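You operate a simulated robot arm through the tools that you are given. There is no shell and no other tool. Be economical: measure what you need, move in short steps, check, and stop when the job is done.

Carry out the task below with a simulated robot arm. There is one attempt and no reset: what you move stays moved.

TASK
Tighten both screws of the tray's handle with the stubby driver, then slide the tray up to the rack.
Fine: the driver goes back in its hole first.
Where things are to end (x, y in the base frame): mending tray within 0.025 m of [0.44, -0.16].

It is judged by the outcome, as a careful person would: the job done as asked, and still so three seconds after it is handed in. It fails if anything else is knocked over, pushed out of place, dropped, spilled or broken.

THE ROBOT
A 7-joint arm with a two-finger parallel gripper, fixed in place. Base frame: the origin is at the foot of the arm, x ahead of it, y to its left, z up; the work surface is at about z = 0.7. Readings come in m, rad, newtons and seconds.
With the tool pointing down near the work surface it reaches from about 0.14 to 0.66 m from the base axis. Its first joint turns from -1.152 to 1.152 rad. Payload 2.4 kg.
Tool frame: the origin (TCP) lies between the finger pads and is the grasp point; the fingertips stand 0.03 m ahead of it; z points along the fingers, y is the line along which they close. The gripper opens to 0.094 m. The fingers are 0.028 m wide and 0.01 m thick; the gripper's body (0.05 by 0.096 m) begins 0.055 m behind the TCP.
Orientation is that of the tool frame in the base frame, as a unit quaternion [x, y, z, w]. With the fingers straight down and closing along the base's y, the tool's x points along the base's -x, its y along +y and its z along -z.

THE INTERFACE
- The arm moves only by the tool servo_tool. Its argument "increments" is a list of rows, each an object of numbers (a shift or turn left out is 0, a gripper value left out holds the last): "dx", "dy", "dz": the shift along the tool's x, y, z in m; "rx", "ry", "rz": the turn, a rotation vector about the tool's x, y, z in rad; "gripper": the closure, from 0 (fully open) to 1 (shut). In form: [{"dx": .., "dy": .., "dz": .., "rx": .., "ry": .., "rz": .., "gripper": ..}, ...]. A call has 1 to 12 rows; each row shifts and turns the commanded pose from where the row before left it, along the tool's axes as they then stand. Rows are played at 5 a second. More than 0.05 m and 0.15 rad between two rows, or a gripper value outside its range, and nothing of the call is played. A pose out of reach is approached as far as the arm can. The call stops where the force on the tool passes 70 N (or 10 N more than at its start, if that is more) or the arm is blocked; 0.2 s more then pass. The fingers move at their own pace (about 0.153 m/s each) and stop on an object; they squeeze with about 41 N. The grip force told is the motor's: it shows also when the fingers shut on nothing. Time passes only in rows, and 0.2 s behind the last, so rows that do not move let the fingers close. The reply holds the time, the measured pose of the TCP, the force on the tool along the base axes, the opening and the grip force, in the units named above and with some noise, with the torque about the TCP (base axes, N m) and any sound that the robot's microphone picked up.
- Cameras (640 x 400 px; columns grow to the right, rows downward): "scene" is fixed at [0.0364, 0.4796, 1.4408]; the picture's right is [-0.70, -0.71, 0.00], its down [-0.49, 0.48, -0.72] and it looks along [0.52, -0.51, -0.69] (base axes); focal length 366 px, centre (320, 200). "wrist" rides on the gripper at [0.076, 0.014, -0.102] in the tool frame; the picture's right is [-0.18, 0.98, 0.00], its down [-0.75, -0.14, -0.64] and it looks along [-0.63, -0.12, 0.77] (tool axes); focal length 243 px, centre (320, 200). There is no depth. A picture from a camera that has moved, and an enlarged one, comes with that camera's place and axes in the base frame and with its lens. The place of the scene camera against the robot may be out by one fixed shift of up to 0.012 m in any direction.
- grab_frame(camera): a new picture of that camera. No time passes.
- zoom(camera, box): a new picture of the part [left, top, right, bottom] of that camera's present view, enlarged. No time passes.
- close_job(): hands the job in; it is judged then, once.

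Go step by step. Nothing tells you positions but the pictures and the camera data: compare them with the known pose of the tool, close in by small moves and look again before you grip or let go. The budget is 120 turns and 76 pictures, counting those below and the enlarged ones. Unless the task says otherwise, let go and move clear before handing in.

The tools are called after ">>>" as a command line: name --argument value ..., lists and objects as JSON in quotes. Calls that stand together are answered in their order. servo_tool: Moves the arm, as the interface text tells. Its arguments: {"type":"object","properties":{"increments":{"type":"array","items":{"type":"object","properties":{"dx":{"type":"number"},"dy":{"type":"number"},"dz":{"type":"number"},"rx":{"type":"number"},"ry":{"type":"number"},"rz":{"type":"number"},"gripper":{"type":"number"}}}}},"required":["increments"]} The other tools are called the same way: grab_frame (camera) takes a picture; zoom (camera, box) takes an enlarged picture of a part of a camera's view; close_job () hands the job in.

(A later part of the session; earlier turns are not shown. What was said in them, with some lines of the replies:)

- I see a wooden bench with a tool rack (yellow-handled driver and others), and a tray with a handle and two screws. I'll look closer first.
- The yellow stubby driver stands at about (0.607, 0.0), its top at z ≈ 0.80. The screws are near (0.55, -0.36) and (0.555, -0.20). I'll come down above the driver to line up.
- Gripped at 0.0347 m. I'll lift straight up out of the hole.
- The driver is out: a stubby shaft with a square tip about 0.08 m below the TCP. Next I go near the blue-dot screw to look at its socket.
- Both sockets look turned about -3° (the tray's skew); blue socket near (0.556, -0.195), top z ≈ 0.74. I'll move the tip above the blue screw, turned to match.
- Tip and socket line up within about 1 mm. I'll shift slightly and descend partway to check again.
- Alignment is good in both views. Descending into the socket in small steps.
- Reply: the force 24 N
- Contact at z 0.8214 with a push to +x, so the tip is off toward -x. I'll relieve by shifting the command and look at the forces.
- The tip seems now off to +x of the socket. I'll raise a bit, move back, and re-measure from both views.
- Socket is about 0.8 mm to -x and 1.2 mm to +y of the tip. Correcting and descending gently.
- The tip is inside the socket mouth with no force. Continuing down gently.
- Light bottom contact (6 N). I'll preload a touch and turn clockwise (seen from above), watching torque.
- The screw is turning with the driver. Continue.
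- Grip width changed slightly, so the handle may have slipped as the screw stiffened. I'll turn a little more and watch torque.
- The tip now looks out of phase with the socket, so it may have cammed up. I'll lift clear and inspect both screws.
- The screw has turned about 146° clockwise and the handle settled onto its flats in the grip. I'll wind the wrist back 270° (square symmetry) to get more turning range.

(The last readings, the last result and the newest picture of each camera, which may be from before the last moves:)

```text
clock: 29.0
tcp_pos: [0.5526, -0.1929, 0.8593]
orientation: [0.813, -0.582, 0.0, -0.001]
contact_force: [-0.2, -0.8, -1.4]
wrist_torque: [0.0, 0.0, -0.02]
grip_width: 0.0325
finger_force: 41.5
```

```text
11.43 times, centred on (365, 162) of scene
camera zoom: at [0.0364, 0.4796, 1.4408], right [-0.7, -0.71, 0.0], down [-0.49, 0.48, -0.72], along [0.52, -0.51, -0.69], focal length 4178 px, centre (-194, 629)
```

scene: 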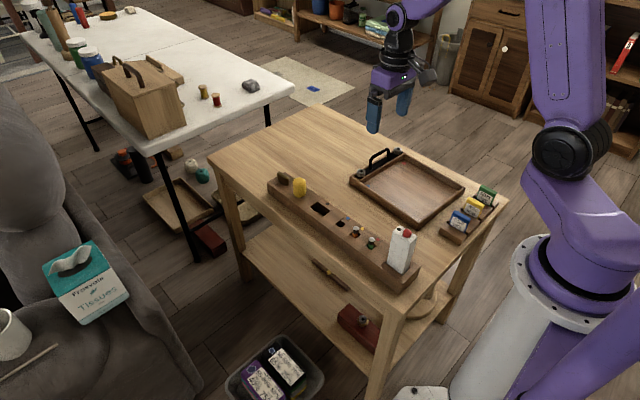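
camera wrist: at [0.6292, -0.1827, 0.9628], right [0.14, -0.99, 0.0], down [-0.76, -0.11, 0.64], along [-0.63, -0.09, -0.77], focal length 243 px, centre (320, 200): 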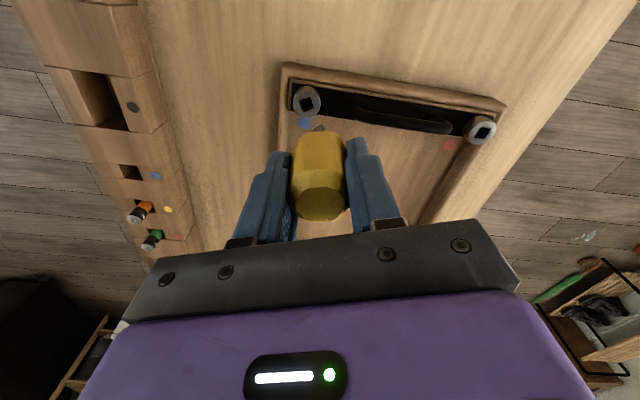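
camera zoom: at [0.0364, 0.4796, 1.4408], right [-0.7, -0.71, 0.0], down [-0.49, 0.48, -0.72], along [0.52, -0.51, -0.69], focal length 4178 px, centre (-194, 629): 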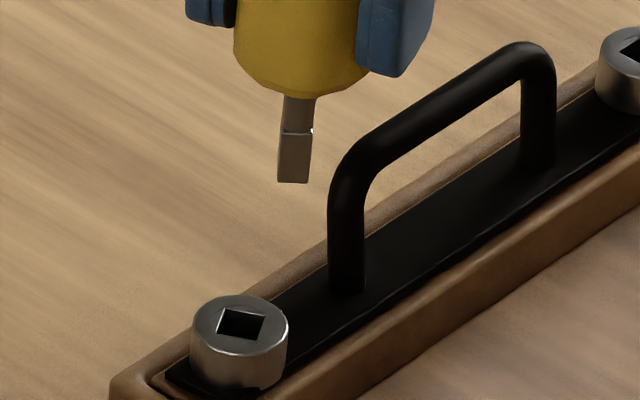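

I notice the tray shifted about 1 cm toward +y when I lifted (tip caught in the socket) – it's in the direction it must go anyway. I'll re-centre over the socket and match the angle.

>>> servo_tool --increments '[{"dx": -0.0094, "dy": -0.0064}, {"rz": 0.12}, {"dz": 0.015}, {"dz": 0.01}, {}]'

>>> zoom --camera "wrist" --box '[295, 95, 345, 145]'

>>> zoom --camera "scene" --box '[350, 155, 375, 180]'

```text
clock: 30.2
tcp_pos: [0.5565, -0.1839, 0.8361]
orientation: [0.776, -0.631, 0.0, 0.0]
contact_force: [0.3, 0.1, -1.2]
wrist_torque: [0.02, 0.02, 0.02]
grip_width: 0.0327
finger_force: 41.0
```

```text
8.00 times, centred on (320, 120) of wrist
camera zoom: at [0.5575, -0.2607, 0.9368], right [-1.0, -0.02, 0.0], down [-0.02, 0.77, 0.64], along [-0.01, 0.64, -0.77], focal length 1941 px, centre (320, 840)
```

zoom: 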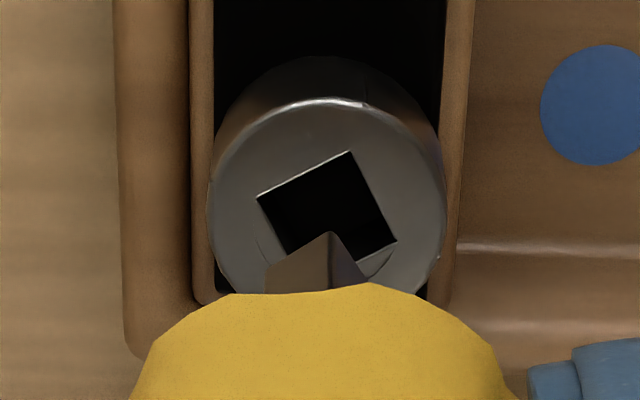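

```text
16.00 times, centred on (362, 168) of scene
camera zoom: at [0.0364, 0.4796, 1.4408], right [-0.7, -0.71, 0.0], down [-0.49, 0.48, -0.72], along [0.52, -0.51, -0.69], focal length 5850 px, centre (-360, 720)
```

zoom: 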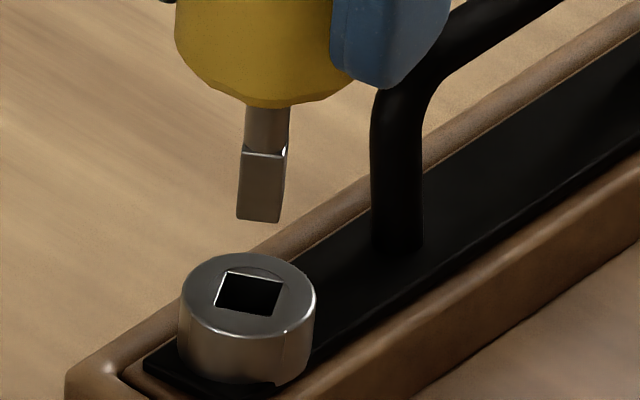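

Angles match. Small centring correction, then insert.

>>> servo_tool --increments '[{"dx": -0.00175, "dy": 0.00055}, {"dz": 0.01}, {"dz": 0.008}, {"dz": 0.003}, {"dz": 0.002}, {}]'

>>> zoom --camera "scene" --box '[350, 155, 375, 180]'

```text
clock: 31.6
tcp_pos: [0.5554, -0.181, 0.8139]
orientation: [0.777, -0.63, 0.002, -0.001]
contact_force: [-0.1, 0.5, -0.6]
wrist_torque: [-0.02, -0.05, 0.02]
grip_width: 0.0325
finger_force: 41.4
```

```text
16.00 times, centred on (362, 168) of scene
camera zoom: at [0.0364, 0.4796, 1.4408], right [-0.7, -0.71, 0.0], down [-0.49, 0.48, -0.72], along [0.52, -0.51, -0.69], focal length 5850 px, centre (-360, 720)
```

zoom: 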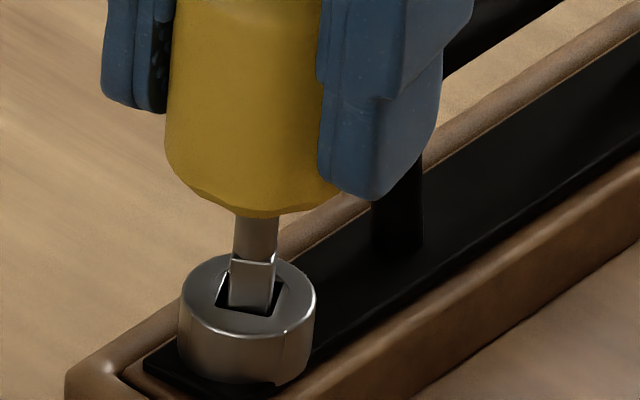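

In the socket with no force. Seat deeper.

>>> servo_tool --increments '[{"dz": 0.002}, {"dz": 0.002}, {"dz": 0.002}, {}]'

```text
clock: 32.6
tcp_pos: [0.5557, -0.181, 0.8066]
orientation: [0.776, -0.631, 0.002, -0.002]
contact_force: [-8.4, -0.7, 32.9]
wrist_torque: [-0.05, 0.55, 0.0]
grip_width: 0.0329
finger_force: 41.4
```

>>> servo_tool --increments '[{"dz": -0.001}, {"rz": 0.12}, {"rz": 0.12}, {"rz": 0.12}, {"rz": 0.12}]'

>>> servo_tool --increments '[{"rz": 0.12}, {"rz": 0.12}, {"rz": 0.12}, {"rz": 0.12}]'

```text
clock: 33.8
tcp_pos: [0.5545, -0.1815, 0.8069]
orientation: [-0.604, 0.797, -0.001, 0.002]
contact_force: [0.0, -3.2, 19.7]
wrist_torque: [-0.19, -0.06, 0.04]
grip_width: 0.0324
finger_force: 41.0
```

```text
clock: 34.8
tcp_pos: [0.5544, -0.1827, 0.8074]
orientation: [-0.395, 0.919, -0.001, 0.001]
contact_force: [2.8, -6.9, 19.1]
wrist_torque: [-0.57, 0.01, 0.14]
grip_width: 0.0327
finger_force: 40.9
```

>>> servo_tool --increments '[{"rz": 0.12}, {"rz": 0.12}, {"rz": 0.12}, {"rz": 0.12}]'

>>> zoom --camera "scene" --box '[350, 155, 375, 180]'

```text
clock: 35.8
tcp_pos: [0.5554, -0.1821, 0.8071]
orientation: [-0.166, 0.986, 0.0, 0.001]
contact_force: [2.9, -8.0, 16.7]
wrist_torque: [-0.43, 0.0, -0.03]
grip_width: 0.0325
finger_force: 40.7
```

```text
16.00 times, centred on (362, 168) of scene
camera zoom: at [0.0362, 0.4795, 1.4408], right [-0.7, -0.71, 0.0], down [-0.49, 0.48, -0.72], along [0.52, -0.51, -0.69], focal length 5850 px, centre (-360, 720)
```

zoom: 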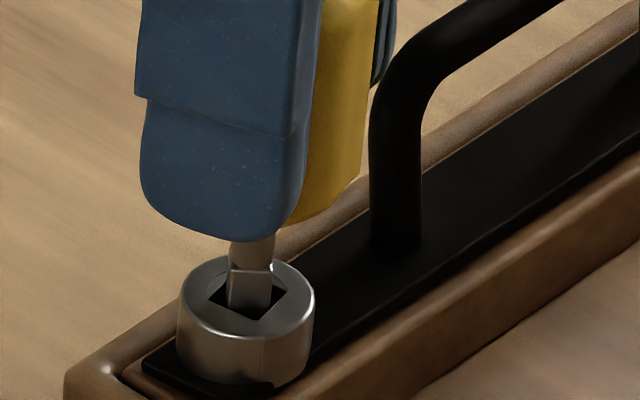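

I need to tell whether the screw follows the tip or is tight already. A closer look.

>>> zoom --camera "scene" --box '[357, 164, 365, 172]'

>>> servo_tool --increments '[{"rz": 0.1}, {"rz": 0.1}, {"rz": 0.1}]'

>>> zoom --camera "scene" --box '[357, 164, 365, 172]'

```text
16.00 times, centred on (361, 168) of scene
camera zoom: at [0.0362, 0.4795, 1.4408], right [-0.7, -0.71, 0.0], down [-0.49, 0.48, -0.72], along [0.52, -0.51, -0.69], focal length 5850 px, centre (-336, 712)
```

zoom: 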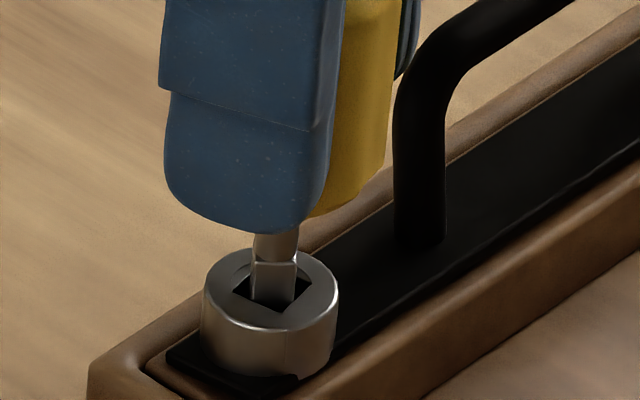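

```text
clock: 36.6
tcp_pos: [0.5551, -0.1811, 0.8072]
orientation: [-0.017, 1.0, 0.002, 0.0]
contact_force: [1.0, -7.3, 18.0]
wrist_torque: [-0.47, -0.03, 0.02]
grip_width: 0.0326
finger_force: 40.7
```

```text
16.00 times, centred on (361, 168) of scene
camera zoom: at [0.0361, 0.4796, 1.4408], right [-0.7, -0.71, 0.0], down [-0.49, 0.48, -0.72], along [0.52, -0.51, -0.69], focal length 5850 px, centre (-336, 712)
```

zoom: 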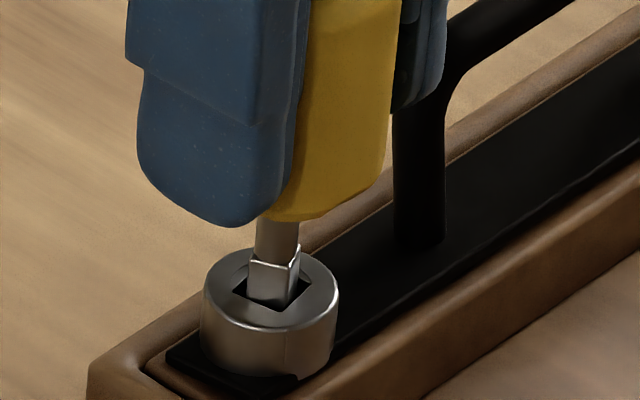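

>>> zoom --camera "scene" --box '[385, 144, 401, 160]'

```text
16.00 times, centred on (393, 152) of scene
camera zoom: at [0.0361, 0.4796, 1.4408], right [-0.7, -0.71, 0.0], down [-0.49, 0.48, -0.72], along [0.52, -0.51, -0.69], focal length 5850 px, centre (-848, 968)
```

zoom: 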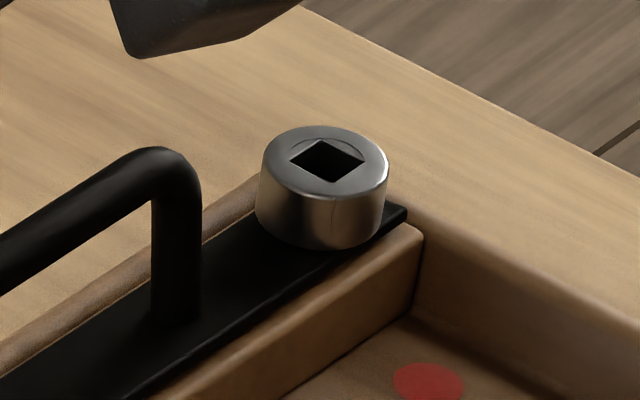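

The blue head is now clearly lower than the untouched red one. I'll keep turning in short calls, reading torque to see if it holds tight.

>>> servo_tool --increments '[{"rz": 0.1}, {"rz": 0.1}, {"rz": 0.1}]'

>>> servo_tool --increments '[{"rz": 0.1}, {"rz": 0.1}]'

>>> servo_tool --increments '[{"rz": 0.1}, {"rz": 0.1}]'

>>> servo_tool --increments '[{"rz": 0.1}, {"rz": 0.1}]'

>>> zoom --camera "scene" --box '[353, 160, 369, 176]'

```text
clock: 37.4
tcp_pos: [0.5529, -0.1795, 0.8071]
orientation: [0.132, 0.991, 0.001, 0.0]
contact_force: [-2.0, -2.6, 18.4]
wrist_torque: [-0.14, 0.12, 0.05]
grip_width: 0.0326
finger_force: 41.0
```

```text
clock: 38.0
tcp_pos: [0.5552, -0.1812, 0.8072]
orientation: [0.23, 0.973, 0.002, 0.0]
contact_force: [-1.0, -0.9, 17.0]
wrist_torque: [-0.01, 0.02, 0.04]
grip_width: 0.0326
finger_force: 40.7
```

```text
clock: 38.6
tcp_pos: [0.5543, -0.1804, 0.8081]
orientation: [0.327, 0.945, 0.001, 0.001]
contact_force: [2.4, 0.0, 11.3]
wrist_torque: [-0.06, -0.12, 0.12]
grip_width: 0.0327
finger_force: 41.3
```

```text
clock: 39.2
tcp_pos: [0.555, -0.1803, 0.8085]
orientation: [0.42, 0.908, 0.001, 0.001]
contact_force: [3.1, -2.1, 12.3]
wrist_torque: [0.03, 0.04, 0.09]
grip_width: 0.0323
finger_force: 41.6
```

```text
16.00 times, centred on (361, 168) of scene
camera zoom: at [0.0363, 0.4796, 1.4408], right [-0.7, -0.71, 0.0], down [-0.49, 0.48, -0.72], along [0.52, -0.51, -0.69], focal length 5850 px, centre (-336, 712)
```

zoom: 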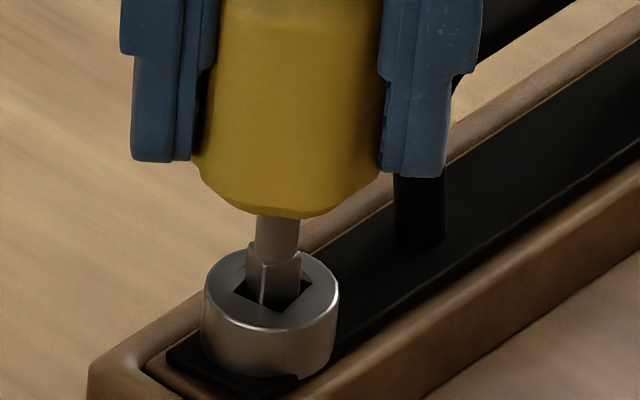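

The socket orientation hasn't changed while the tip slips past it: this screw is at its stop (tight). Before lifting I turn on clockwise until the tip is in phase with the socket, so the lift won't disturb it.

>>> servo_tool --increments '[{"rz": 0.14, "dz": -0.001}, {"rz": 0.14}, {"rz": 0.14}, {"rz": 0.14}, {"rz": 0.14}, {"rz": 0.14}, {"rz": 0.1}, {}]'

>>> zoom --camera "scene" --box '[353, 160, 369, 176]'

```text
clock: 41.0
tcp_pos: [0.5547, -0.1818, 0.808]
orientation: [0.785, 0.619, 0.001, 0.0]
contact_force: [0.0, -1.8, -1.0]
wrist_torque: [0.0, 0.02, -0.01]
grip_width: 0.0324
finger_force: 40.9
```

```text
16.00 times, centred on (361, 168) of scene
camera zoom: at [0.0364, 0.4796, 1.4408], right [-0.7, -0.71, 0.0], down [-0.49, 0.48, -0.72], along [0.52, -0.51, -0.69], focal length 5850 px, centre (-336, 712)
```

zoom: 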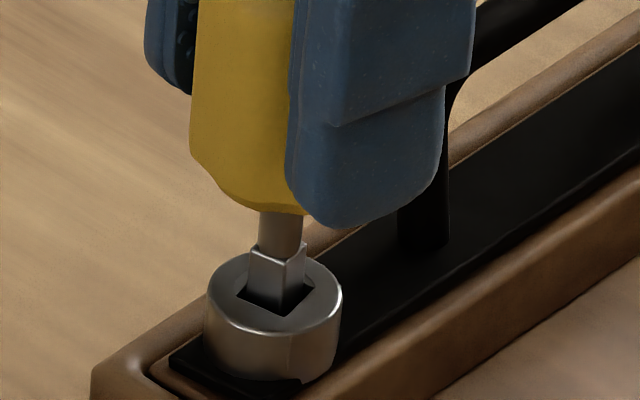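

Tip and socket are in phase and forces are near zero. Lift straight up slowly.

>>> servo_tool --increments '[{"dz": -0.005}, {"dz": -0.005}, {"dz": -0.01}, {"dz": -0.02}, {"dz": -0.03}, {}]'

>>> zoom --camera "scene" --box '[353, 160, 369, 176]'

```text
clock: 42.4
tcp_pos: [0.5548, -0.1817, 0.8786]
orientation: [0.784, 0.621, 0.0, -0.001]
contact_force: [0.2, -0.4, -0.7]
wrist_torque: [0.0, 0.03, -0.06]
grip_width: 0.0326
finger_force: 40.7
```

```text
16.00 times, centred on (361, 168) of scene
camera zoom: at [0.0364, 0.4796, 1.4408], right [-0.7, -0.71, 0.0], down [-0.49, 0.48, -0.72], along [0.52, -0.51, -0.69], focal length 5850 px, centre (-336, 712)
```

zoom: 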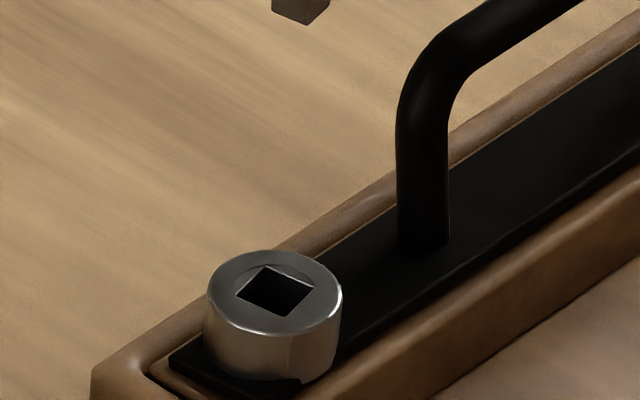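

Blue screw stays put. Now wind the wrist back and go over to the red-dot screw near (0.557, -0.352).

>>> servo_tool --increments '[{"rz": -0.15, "dz": -0.015}, {"rz": -0.15}, {"rz": -0.15}, {"rz": -0.15}, {"rz": -0.15}, {"rz": -0.15}, {"rz": -0.15}, {"rz": -0.15}, {"rz": -0.15}, {"rz": -0.15}]'

>>> servo_tool --increments '[{"rz": -0.15}, {"rz": -0.15}, {"rz": -0.15}, {"rz": -0.15}, {"rz": -0.15}, {"rz": -0.15}, {"rz": -0.15}, {"rz": -0.15}, {"rz": -0.15}, {"rz": -0.15}, {}]'

>>> servo_tool --increments '[{"dx": 0.0397, "dy": -0.0152}, {"dx": 0.0397, "dy": -0.0152}, {"dx": 0.0397, "dy": -0.0152}, {"dx": 0.0397, "dy": -0.0152}, {}, {}]'

>>> grab_frame --camera "wrist"

```text
clock: 44.6
tcp_pos: [0.5558, -0.1802, 0.8932]
orientation: [0.15, 0.989, 0.001, 0.0]
contact_force: [0.3, -0.4, -0.5]
wrist_torque: [0.0, 0.02, 0.04]
grip_width: 0.0327
finger_force: 41.1
```

```text
clock: 47.0
tcp_pos: [0.554, -0.1816, 0.8932]
orientation: [-0.563, 0.826, 0.001, 0.001]
contact_force: [0.5, 0.5, -0.3]
wrist_torque: [0.01, 0.0, 0.0]
grip_width: 0.0326
finger_force: 41.2
```

```text
clock: 48.4
tcp_pos: [0.5526, -0.3518, 0.894]
orientation: [-0.563, 0.826, -0.001, 0.001]
contact_force: [-0.3, -0.5, -0.3]
wrist_torque: [0.03, 0.03, -0.03]
grip_width: 0.0325
finger_force: 40.5
```

```text
20 pictures are left
camera wrist: at [0.511, -0.4177, 0.9955], right [-0.85, 0.53, 0.0], down [0.41, 0.65, 0.64], along [0.34, 0.54, -0.77], focal length 243 px, centre (320, 200)
```

wrist: 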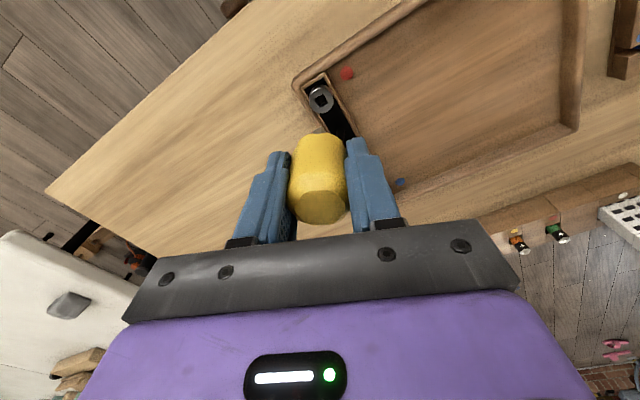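

Red socket is near (0.549, -0.353). Correct and descend close.

>>> servo_tool --increments '[{"dx": 0.002, "dy": 0.0024}, {"dz": 0.03}, {"dz": 0.025}, {}]'

>>> zoom --camera "wrist" --box '[295, 95, 345, 145]'

>>> zoom --camera "scene" --box '[382, 135, 407, 160]'

```text
clock: 49.4
tcp_pos: [0.5508, -0.3521, 0.8388]
orientation: [-0.563, 0.827, 0.0, 0.001]
contact_force: [-0.5, 0.4, -1.0]
wrist_torque: [0.01, -0.01, 0.0]
grip_width: 0.0326
finger_force: 41.4
```

```text
8.00 times, centred on (320, 120) of wrist
camera zoom: at [0.5094, -0.4177, 0.9395], right [-0.85, 0.53, 0.0], down [0.41, 0.65, 0.64], along [0.34, 0.54, -0.77], focal length 1941 px, centre (320, 840)
```

zoom: 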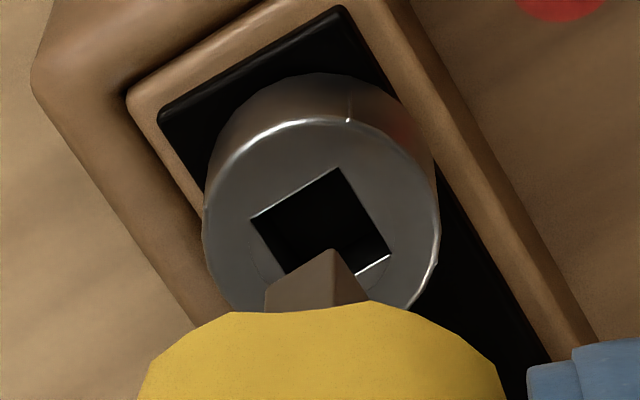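

```text
16.00 times, centred on (394, 148) of scene
camera zoom: at [0.0364, 0.4796, 1.4408], right [-0.7, -0.71, 0.0], down [-0.49, 0.48, -0.72], along [0.52, -0.51, -0.69], focal length 5850 px, centre (-872, 1040)
```

zoom: 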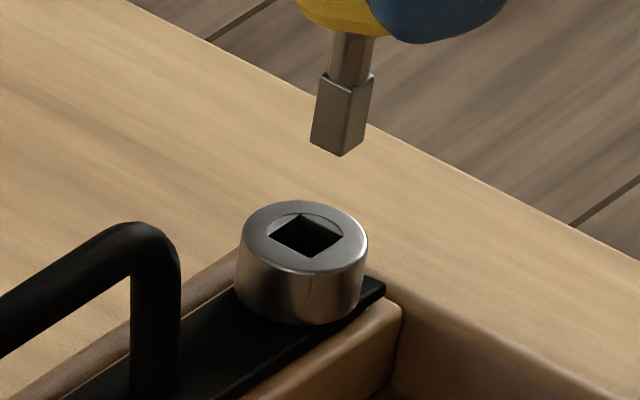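

Wrist and scene together put the socket about 1.5 mm +x and 3 mm +y of the tip. Correct, lower partway, and check.

>>> servo_tool --increments '[{"dx": -0.0032, "dy": -0.0004}, {"dz": 0.009}, {"dz": 0.008}, {}]'

>>> zoom --camera "scene" --box '[382, 135, 407, 160]'

>>> zoom --camera "wrist" --box '[295, 95, 345, 145]'

```text
clock: 50.4
tcp_pos: [0.5525, -0.3489, 0.8219]
orientation: [-0.563, 0.827, 0.0, 0.0]
contact_force: [-0.7, 0.7, -1.4]
wrist_torque: [-0.03, 0.0, 0.02]
grip_width: 0.0326
finger_force: 41.0
```

```text
16.00 times, centred on (394, 148) of scene
camera zoom: at [0.0364, 0.4796, 1.4408], right [-0.7, -0.71, 0.0], down [-0.49, 0.48, -0.72], along [0.52, -0.51, -0.69], focal length 5850 px, centre (-872, 1040)
```

zoom: 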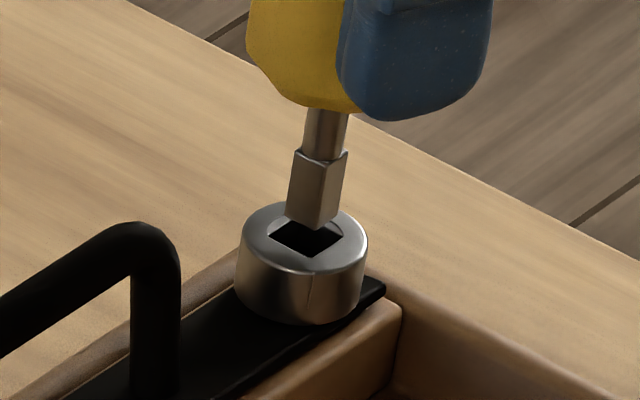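

```text
8.00 times, centred on (320, 120) of wrist
camera zoom: at [0.5107, -0.4149, 0.9227], right [-0.85, 0.53, 0.0], down [0.41, 0.65, 0.64], along [0.34, 0.54, -0.77], focal length 1941 px, centre (320, 840)
```

zoom: 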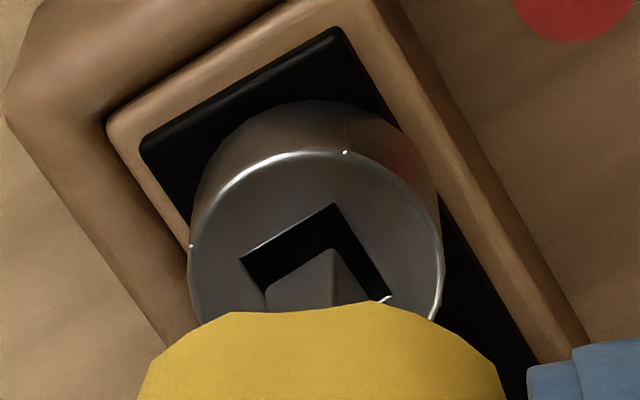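

Only about 1 mm off. Correct and insert.

>>> servo_tool --increments '[{"dx": -0.0008, "dy": -0.0007}, {"dz": 0.004}, {"dz": 0.004}, {"dz": 0.002}, {}]'

```text
clock: 51.6
tcp_pos: [0.5531, -0.3489, 0.811]
orientation: [-0.563, 0.826, 0.0, 0.0]
contact_force: [0.3, 0.4, -1.9]
wrist_torque: [-0.01, 0.0, 0.0]
grip_width: 0.0325
finger_force: 41.1
```

No contact force at 0.811, so the tip is inside the socket. Seat it further.

>>> servo_tool --increments '[{"dz": 0.002}, {"dz": 0.002}, {}]'

```text
clock: 52.4
tcp_pos: [0.5523, -0.3485, 0.8073]
orientation: [-0.562, 0.827, 0.0, 0.0]
contact_force: [-1.9, 1.5, 9.4]
wrist_torque: [0.11, 0.18, 0.01]
grip_width: 0.0328
finger_force: 41.1
```

Seated (9 N). Turning clockwise.

>>> servo_tool --increments '[{"dz": -0.0005, "rz": 0.12}, {"rz": 0.12}, {"rz": 0.12}, {"rz": 0.12}, {"rz": 0.12}, {"rz": 0.12}, {"rz": 0.12}]'

>>> zoom --camera "scene" --box '[382, 135, 407, 160]'

```text
clock: 54.0
tcp_pos: [0.5525, -0.3493, 0.8078]
orientation: [-0.174, 0.985, 0.001, 0.0]
contact_force: [-1.7, -3.2, 1.6]
wrist_torque: [-0.21, 0.09, 0.03]
grip_width: 0.0325
finger_force: 40.6
```

```text
16.00 times, centred on (394, 148) of scene
camera zoom: at [0.0364, 0.4795, 1.4408], right [-0.7, -0.71, 0.0], down [-0.49, 0.48, -0.72], along [0.52, -0.51, -0.69], focal length 5850 px, centre (-872, 1040)
```

zoom: 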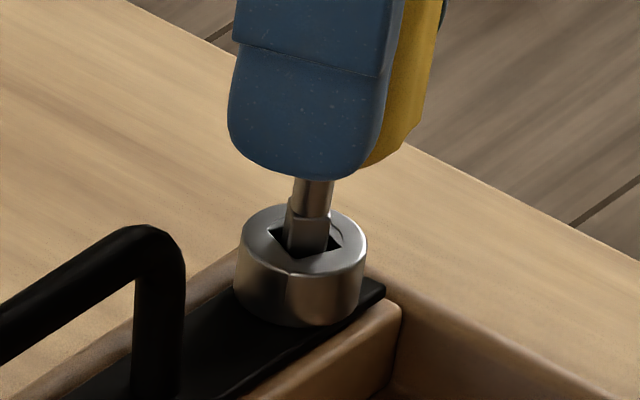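

The screw follows. Keep turning.

>>> servo_tool --increments '[{"dz": 0.0005, "rz": 0.12}, {"rz": 0.12}, {"rz": 0.12}, {"dz": 0.0005, "rz": 0.12}, {"rz": 0.12}, {"rz": 0.12}, {"rz": 0.12}]'

>>> servo_tool --increments '[{"dz": 0.0005, "rz": 0.12}, {"rz": 0.12}, {"rz": 0.12}, {"rz": 0.12}]'

>>> zoom --camera "scene" --box '[382, 135, 407, 160]'

```text
clock: 55.6
tcp_pos: [0.5532, -0.3483, 0.8068]
orientation: [0.242, 0.97, 0.001, 0.001]
contact_force: [-8.4, 0.8, 15.9]
wrist_torque: [0.11, 0.63, -0.01]
grip_width: 0.0325
finger_force: 41.3
```

```text
clock: 56.6
tcp_pos: [0.5536, -0.3503, 0.8057]
orientation: [0.466, 0.885, 0.0, 0.001]
contact_force: [-8.6, 3.9, 24.5]
wrist_torque: [-0.01, 0.28, 0.14]
grip_width: 0.0324
finger_force: 40.9
```

```text
16.00 times, centred on (394, 148) of scene
camera zoom: at [0.0358, 0.48, 1.4407], right [-0.7, -0.71, 0.0], down [-0.49, 0.48, -0.72], along [0.52, -0.51, -0.69], focal length 5850 px, centre (-872, 1040)
```

zoom: 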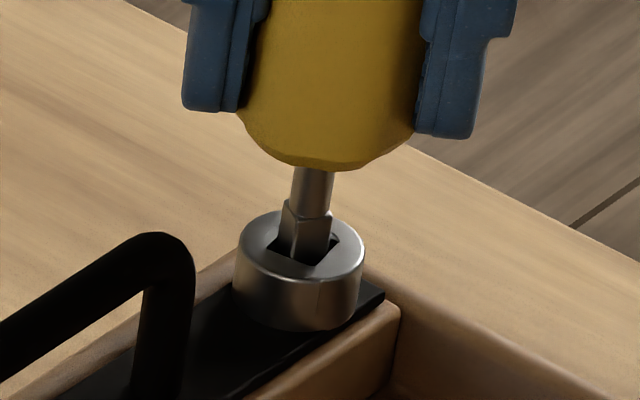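

>>> servo_tool --increments '[{"dz": -0.0005, "rz": 0.12}, {"rz": 0.12}, {"rz": 0.12}, {"rz": 0.12}]'

>>> servo_tool --increments '[{"rz": 0.12}, {"rz": 0.12}, {"rz": 0.12}]'

>>> zoom --camera "scene" --box '[382, 135, 407, 160]'

```text
clock: 57.6
tcp_pos: [0.5521, -0.348, 0.8059]
orientation: [0.662, 0.749, 0.002, 0.001]
contact_force: [-0.8, 0.1, 15.8]
wrist_torque: [-0.03, 0.01, 0.11]
grip_width: 0.0325
finger_force: 41.2
```

```text
clock: 58.4
tcp_pos: [0.5524, -0.3481, 0.8065]
orientation: [0.786, 0.618, 0.0, 0.001]
contact_force: [1.0, 0.3, 14.3]
wrist_torque: [0.01, -0.09, 0.06]
grip_width: 0.0327
finger_force: 41.0
```

```text
16.00 times, centred on (394, 148) of scene
camera zoom: at [0.0362, 0.4798, 1.4407], right [-0.7, -0.71, 0.0], down [-0.49, 0.48, -0.72], along [0.52, -0.51, -0.69], focal length 5850 px, centre (-872, 1040)
```

zoom: 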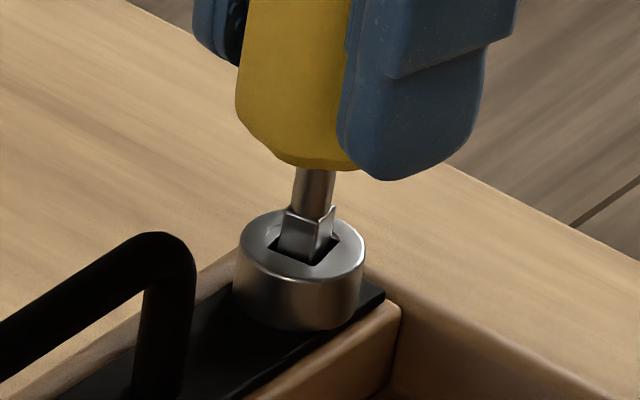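

The socket stopped at the same angle as the blue one and no longer moves: tight. The tip is in phase, so lift straight out.

>>> servo_tool --increments '[{"dz": -0.002}, {"dz": -0.005}, {"dz": -0.005}, {"dz": -0.01}, {"dz": -0.03}, {"dz": -0.045}, {}]'

>>> zoom --camera "scene" --box '[345, 130, 415, 200]'

```text
clock: 60.0
tcp_pos: [0.5519, -0.3475, 0.9038]
orientation: [0.786, 0.619, 0.001, 0.0]
contact_force: [0.7, -0.5, -1.1]
wrist_torque: [0.03, 0.0, 0.02]
grip_width: 0.0326
finger_force: 41.2
```

```text
5.71 times, centred on (380, 165) of scene
camera zoom: at [0.0364, 0.4796, 1.4408], right [-0.7, -0.71, 0.0], down [-0.49, 0.48, -0.72], along [0.52, -0.51, -0.69], focal length 2089 px, centre (-23, 400)
```

zoom: 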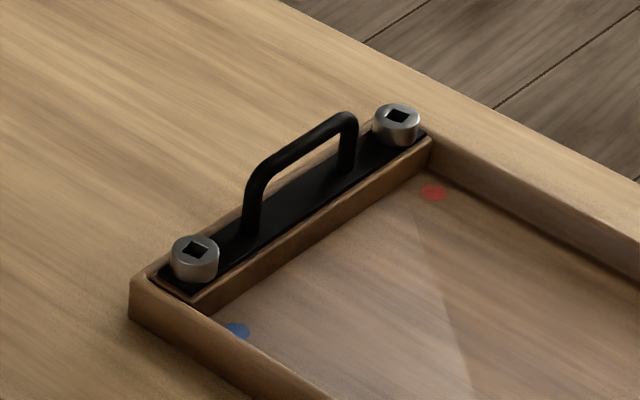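

Both screws are in the same seated state. Now return the driver: rotate so the tip squares with the rack hole, and travel to above (0.608, 0.0).

>>> servo_tool --increments '[{"rz": -0.145}, {"rz": -0.145}, {"rz": -0.145}, {"rz": -0.145}, {"rz": -0.145}, {"rz": -0.145}, {"rz": -0.145}, {"rz": -0.145}, {"rz": -0.145}, {"rz": -0.126}]'

>>> servo_tool --increments '[{"dx": 0.0095, "dy": 0.043}, {"dx": 0.0095, "dy": 0.043}, {"dx": 0.0095, "dy": 0.043}, {"dx": 0.0095, "dy": 0.043}, {"dx": 0.0095, "dy": 0.043}, {"dx": 0.0095, "dy": 0.043}, {"dx": 0.0095, "dy": 0.043}, {"dx": 0.0093, "dy": 0.0428}, {}, {}]'

>>> zoom --camera "wrist" --box '[270, 70, 370, 150]'

>>> zoom --camera "scene" --box '[275, 155, 325, 205]'

```text
clock: 62.2
tcp_pos: [0.5529, -0.3495, 0.9033]
orientation: [0.186, 0.983, -0.001, 0.0]
contact_force: [0.4, -0.2, -0.5]
wrist_torque: [0.01, -0.03, -0.03]
grip_width: 0.0327
finger_force: 40.9
```

```text
clock: 64.4
tcp_pos: [0.6095, -0.0021, 0.9047]
orientation: [0.186, 0.983, 0.001, 0.0]
contact_force: [0.0, 0.6, -0.5]
wrist_torque: [-0.02, 0.03, 0.04]
grip_width: 0.0327
finger_force: 40.7
```

```text
5.00 times, centred on (320, 110) of wrist
camera zoom: at [0.5435, 0.0387, 1.0064], right [0.53, 0.85, 0.0], down [0.65, -0.41, 0.64], along [0.54, -0.34, -0.77], focal length 1213 px, centre (320, 650)
```

zoom: 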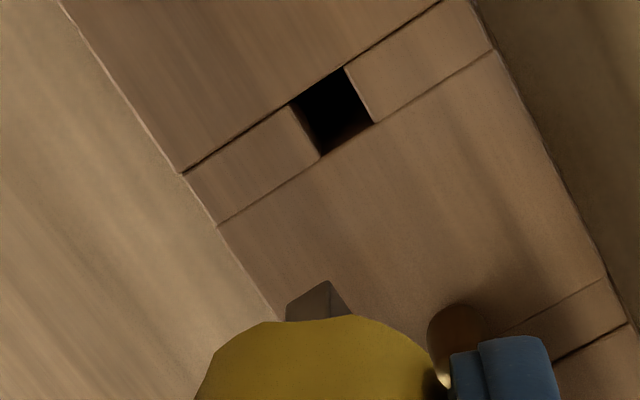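

```text
8.00 times, centred on (300, 180) of scene
camera zoom: at [0.0364, 0.4796, 1.4408], right [-0.7, -0.71, 0.0], down [-0.49, 0.48, -0.72], along [0.52, -0.51, -0.69], focal length 2925 px, centre (480, 360)
```

zoom: 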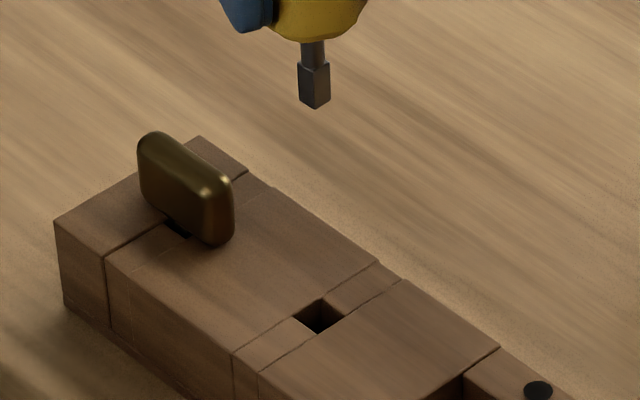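

The hole is about 4 mm to -x and 5 mm to +y of the tip. Shift, lower, and check.

>>> servo_tool --increments '[{"dx": 0.0052, "dy": 0.003}, {"dz": 0.03}, {"dz": 0.03}, {"dz": 0.005}, {}]'

>>> zoom --camera "wrist" --box '[280, 80, 360, 150]'

>>> zoom --camera "scene" --box '[285, 175, 315, 205]'

```text
clock: 65.6
tcp_pos: [0.6043, 0.0031, 0.8371]
orientation: [0.187, 0.982, 0.001, 0.0]
contact_force: [0.2, 0.3, -0.6]
wrist_torque: [-0.02, 0.02, -0.03]
grip_width: 0.0328
finger_force: 40.7
```

```text
5.71 times, centred on (320, 115) of wrist
camera zoom: at [0.5386, 0.0443, 0.9399], right [0.53, 0.85, 0.0], down [0.65, -0.41, 0.64], along [0.54, -0.34, -0.77], focal length 1386 px, centre (320, 686)
```

zoom: 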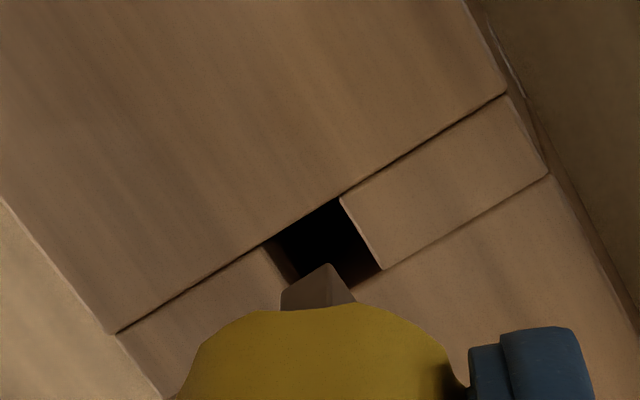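

```text
13.33 times, centred on (300, 190) of scene
camera zoom: at [0.0364, 0.4796, 1.4408], right [-0.7, -0.71, 0.0], down [-0.49, 0.48, -0.72], along [0.52, -0.51, -0.69], focal length 4875 px, centre (587, 333)
```

zoom: 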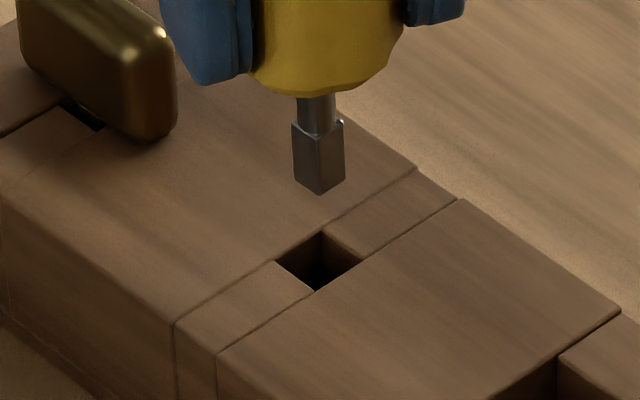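

Well centred; the hole has several mm of clearance. Lower into it.

>>> servo_tool --increments '[{"dx": -0.0011, "dy": 0.0004}, {"dz": 0.012}, {"dz": 0.012}, {"dz": 0.012}, {"dz": 0.008}, {}]'

```text
clock: 67.0
tcp_pos: [0.6086, 0.0016, 0.7939]
orientation: [0.188, 0.982, 0.001, 0.003]
contact_force: [17.3, -5.5, -9.4]
wrist_torque: [-0.36, -1.03, -0.1]
grip_width: 0.0327
finger_force: 41.2
```

The shaft presses on the -x wall; I ease the command +x by 3 mm.

>>> servo_tool --increments '[{"dx": -0.0028, "dy": 0.0003}, {}]'

```text
clock: 67.6
tcp_pos: [0.6085, 0.0024, 0.7932]
orientation: [0.187, 0.982, 0.0, 0.0]
contact_force: [6.3, -6.1, -1.8]
wrist_torque: [-0.33, -0.49, -0.08]
grip_width: 0.0331
finger_force: 41.1
```

>>> servo_tool --increments '[{"dx": -0.0019, "dy": -0.0009}, {"dz": 0.003}, {}]'

```text
clock: 68.4
tcp_pos: [0.6093, 0.0029, 0.7927]
orientation: [0.186, 0.983, 0.001, 0.001]
contact_force: [0.1, -0.5, -0.9]
wrist_torque: [-0.03, -0.02, 0.03]
grip_width: 0.0329
finger_force: 40.9
```

Forces gone. Lower to seat the handle.

>>> servo_tool --increments '[{"dz": 0.003}, {"dz": 0.002}, {}]'

>>> zoom --camera "scene" --box '[280, 165, 320, 205]'

```text
clock: 69.2
tcp_pos: [0.6105, 0.0016, 0.7863]
orientation: [0.187, 0.982, 0.0, 0.0]
contact_force: [1.2, 0.3, 0.2]
wrist_torque: [0.01, 0.01, -0.02]
grip_width: 0.0326
finger_force: 41.0
```

```text
10.00 times, centred on (300, 185) of scene
camera zoom: at [0.0364, 0.4796, 1.4408], right [-0.7, -0.71, 0.0], down [-0.49, 0.48, -0.72], along [0.52, -0.51, -0.69], focal length 3656 px, centre (520, 350)
```

zoom: 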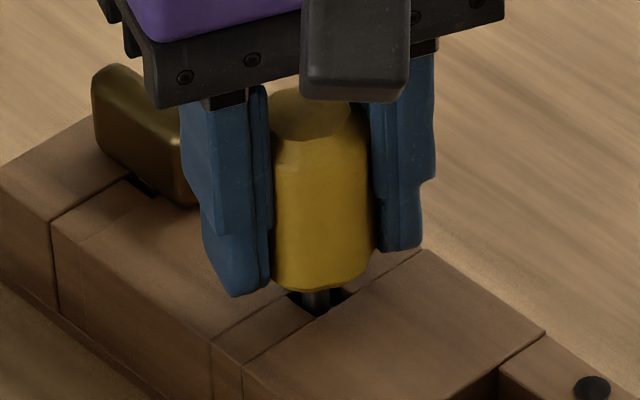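

A few millimetres still to go; keep lowering gently.

>>> servo_tool --increments '[{"dz": 0.002}, {"dz": 0.002}, {}]'

>>> servo_tool --increments '[{"dz": 0.002}, {"dz": 0.002}, {}]'

```text
clock: 70.0
tcp_pos: [0.6102, 0.0018, 0.7823]
orientation: [0.186, 0.982, 0.002, 0.0]
contact_force: [-0.5, 0.4, -1.0]
wrist_torque: [0.01, 0.01, 0.03]
grip_width: 0.0328
finger_force: 41.2
```

```text
clock: 70.8
tcp_pos: [0.6094, 0.0007, 0.7783]
orientation: [0.185, 0.983, 0.001, 0.0]
contact_force: [0.6, 0.2, -0.3]
wrist_torque: [-0.03, 0.0, 0.02]
grip_width: 0.0329
finger_force: 41.0
```

>>> servo_tool --increments '[{"dz": 0.0015}, {"dz": 0.0015}, {}]'

>>> zoom --camera "scene" --box '[280, 165, 320, 205]'

```text
clock: 71.6
tcp_pos: [0.609, 0.0018, 0.7759]
orientation: [0.186, 0.982, 0.002, 0.0]
contact_force: [0.8, 0.0, -1.3]
wrist_torque: [-0.01, 0.01, 0.02]
grip_width: 0.0328
finger_force: 40.8
```

```text
10.00 times, centred on (300, 185) of scene
camera zoom: at [0.0364, 0.4796, 1.4408], right [-0.7, -0.71, 0.0], down [-0.49, 0.48, -0.72], along [0.52, -0.51, -0.69], focal length 3656 px, centre (520, 350)
```

zoom: 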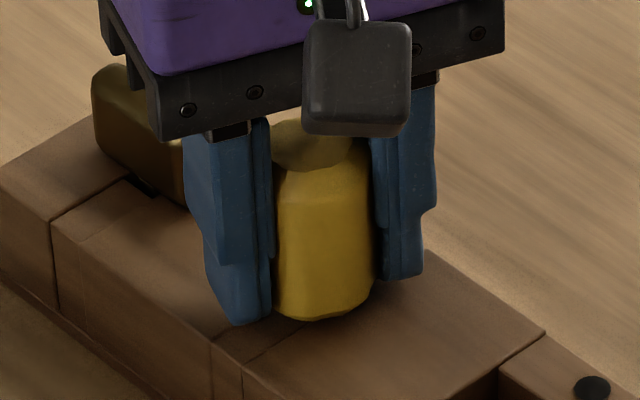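

The handle is about 2 mm above its rest height. One more millimetre, then release.

>>> servo_tool --increments '[{"dz": 0.0012}, {}, {"gripper": 0.75}, {"gripper": 0.4}, {"gripper": 0.2}, {}]'

>>> servo_tool --increments '[{"dz": -0.02}, {"dz": -0.03}, {"dz": -0.04}, {"dz": -0.04}, {"dz": -0.04}, {}]'

>>> zoom --camera "scene" --box '[260, 120, 480, 280]'

```text
clock: 73.0
tcp_pos: [0.6111, 0.0015, 0.7741]
orientation: [0.186, 0.983, 0.0, 0.0]
contact_force: [-0.6, 0.5, -0.1]
wrist_torque: [0.01, 0.03, -0.02]
grip_width: 0.0755
finger_force: 0.1
```

```text
clock: 74.4
tcp_pos: [0.6094, 0.0021, 0.9446]
orientation: [0.186, 0.982, 0.0, -0.001]
contact_force: [0.9, -0.8, -0.1]
wrist_torque: [0.0, -0.02, -0.01]
grip_width: 0.0754
finger_force: 0.0
```

```text
2.50 times, centred on (370, 200) of scene
camera zoom: at [0.0364, 0.4796, 1.4408], right [-0.7, -0.71, 0.0], down [-0.49, 0.48, -0.72], along [0.52, -0.51, -0.69], focal length 914 px, centre (195, 200)
```

zoom: 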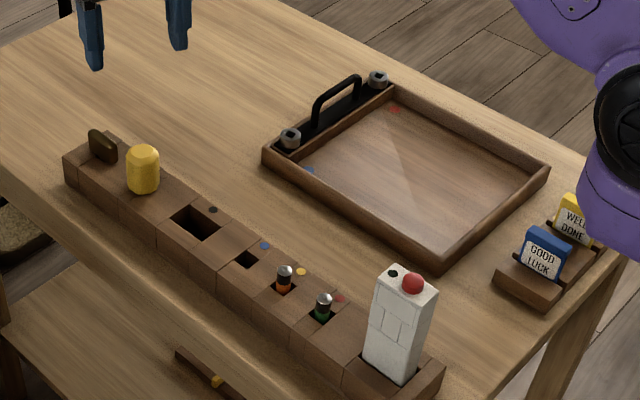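

The driver is back in its hole. The tray's centre is about (0.44, -0.26), so it must slide about +0.10 m in y. I'll push with closed fingers from inside the tray against its +y wall.

>>> servo_tool --increments '[{"rz": -0.125, "gripper": 1}, {"rz": -0.125}, {"rz": -0.125}, {"dx": 0.027, "dy": -0.0337}, {"dx": 0.027, "dy": -0.0337}, {"dx": 0.027, "dy": -0.0337}, {"dx": 0.027, "dy": -0.0337}, {"dx": 0.027, "dy": -0.0337}, {"dx": 0.027, "dy": -0.0337}, {}]'

>>> servo_tool --increments '[{"dz": 0.04}, {"dz": 0.04}, {"dz": 0.04}, {"dz": 0.03}, {"dz": 0.02}, {}]'

>>> zoom --camera "scene" --box '[330, 110, 490, 230]'

```text
clock: 76.6
tcp_pos: [0.4455, -0.2011, 0.9441]
orientation: [-0.001, 1.0, 0.0, 0.0]
contact_force: [-0.5, 0.2, 0.6]
wrist_torque: [0.01, 0.0, 0.02]
grip_width: 0.0
finger_force: 33.0
```

```text
clock: 78.0
tcp_pos: [0.4478, -0.2015, 0.7743]
orientation: [-0.001, 1.0, 0.0, 0.0]
contact_force: [0.7, 0.1, -0.1]
wrist_torque: [0.01, -0.01, 0.02]
grip_width: 0.0
finger_force: 32.6
```

```text
3.33 times, centred on (410, 170) of scene
camera zoom: at [0.0364, 0.4796, 1.4408], right [-0.7, -0.71, 0.0], down [-0.49, 0.48, -0.72], along [0.52, -0.51, -0.69], focal length 1219 px, centre (20, 300)
```

zoom: 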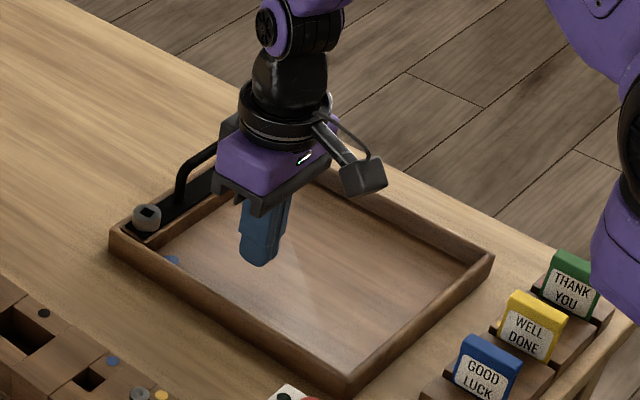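

Fingers are inside the tray. Lower to near the floor, and approach the wall.

>>> servo_tool --increments '[{"dz": 0.012}, {"dz": 0.006}, {"dy": 0.01}, {"dy": 0.008}, {}]'

>>> servo_tool --increments '[{"dy": 0.004}, {"dy": 0.004}, {"dy": 0.004}]'

```text
clock: 79.2
tcp_pos: [0.4478, -0.1815, 0.7566]
orientation: [0.0, 1.0, 0.0, 0.0]
contact_force: [0.0, 0.7, -0.1]
wrist_torque: [-0.02, 0.03, 0.0]
grip_width: 0.0
finger_force: 33.7
```

```text
clock: 80.0
tcp_pos: [0.4485, -0.1713, 0.7565]
orientation: [0.0, 1.0, 0.0, 0.0]
contact_force: [-0.2, -1.4, -0.6]
wrist_torque: [-0.07, 0.03, 0.0]
grip_width: 0.0
finger_force: 33.2
```

>>> servo_tool --increments '[{"dy": 0.008}, {"dy": 0.008}, {"dy": 0.008}, {"dy": 0.008}, {"dy": 0.008}, {"dy": 0.008}, {"dy": 0.008}, {"dy": 0.008}, {}]'

>>> zoom --camera "scene" --box '[300, 120, 480, 270]'

```text
clock: 82.0
tcp_pos: [0.4481, -0.105, 0.7559]
orientation: [-0.001, 1.0, 0.001, 0.0]
contact_force: [0.4, -0.4, 0.4]
wrist_torque: [0.01, -0.02, 0.0]
grip_width: 0.0002
finger_force: 32.9
```

```text
2.67 times, centred on (390, 195) of scene
camera zoom: at [0.0364, 0.4796, 1.4408], right [-0.7, -0.71, 0.0], down [-0.49, 0.48, -0.72], along [0.52, -0.51, -0.69], focal length 975 px, centre (133, 213)
```

zoom: 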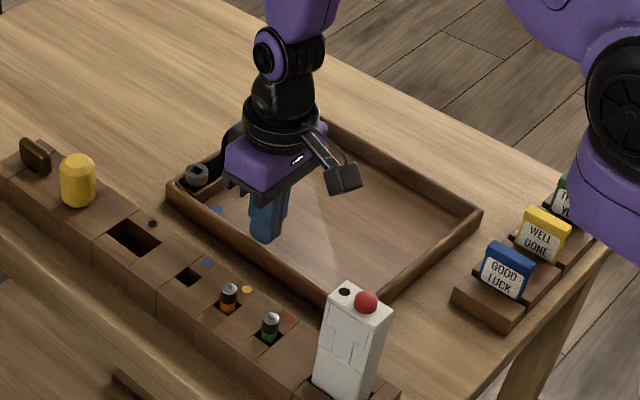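

Tray centre now ≈ (0.442, -0.198). About 0.037 m more.

>>> servo_tool --increments '[{"dy": 0.008}, {"dy": 0.008}, {"dy": 0.008}, {"dy": 0.008}, {"dy": 0.005}, {}]'

>>> servo_tool --increments '[{"dy": -0.015}, {"dz": -0.03}, {"dz": -0.04}, {"dz": -0.05}, {"dz": -0.05}, {"dx": -0.02, "dy": -0.04}, {"dx": -0.02, "dy": -0.04}, {"dx": -0.02, "dy": -0.04}, {}]'

>>> zoom --camera "scene" --box '[260, 120, 500, 290]'

```text
clock: 83.4
tcp_pos: [0.4475, -0.0693, 0.7554]
orientation: [0.0, 1.0, 0.001, 0.0]
contact_force: [0.2, -4.8, 0.3]
wrist_torque: [-0.12, -0.01, -0.05]
grip_width: 0.0002
finger_force: 33.4
```

```text
clock: 85.4
tcp_pos: [0.5072, -0.2066, 0.9261]
orientation: [0.001, 1.0, 0.0, -0.001]
contact_force: [0.5, 0.2, -0.2]
wrist_torque: [0.0, -0.01, -0.02]
grip_width: 0.0
finger_force: 33.6
```

```text
2.35 times, centred on (380, 205) of scene
camera zoom: at [0.0364, 0.4796, 1.4408], right [-0.7, -0.71, 0.0], down [-0.49, 0.48, -0.72], along [0.52, -0.51, -0.69], focal length 860 px, centre (179, 188)
```

zoom: 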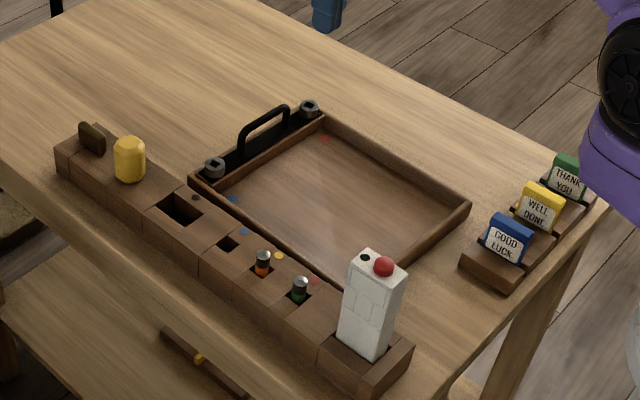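

The tray now sits by the rack at about (0.442, -0.163). The driver is in its hole, both screws are turned to their stops, nothing else has moved, and the arm is clear.

>>> close_job

```text
The job is handed in.
```

I tightened both handle screws with the stubby driver, put the driver back in its hole, then slid the tray up to the rack. By my estimate from the scene camera, the tray's centre is at about (0.442, -0.163).

I judged the screws tight because each stopped turning at the same angle and the driver tip then slipped in the socket. No torque reading or sound confirmed it.
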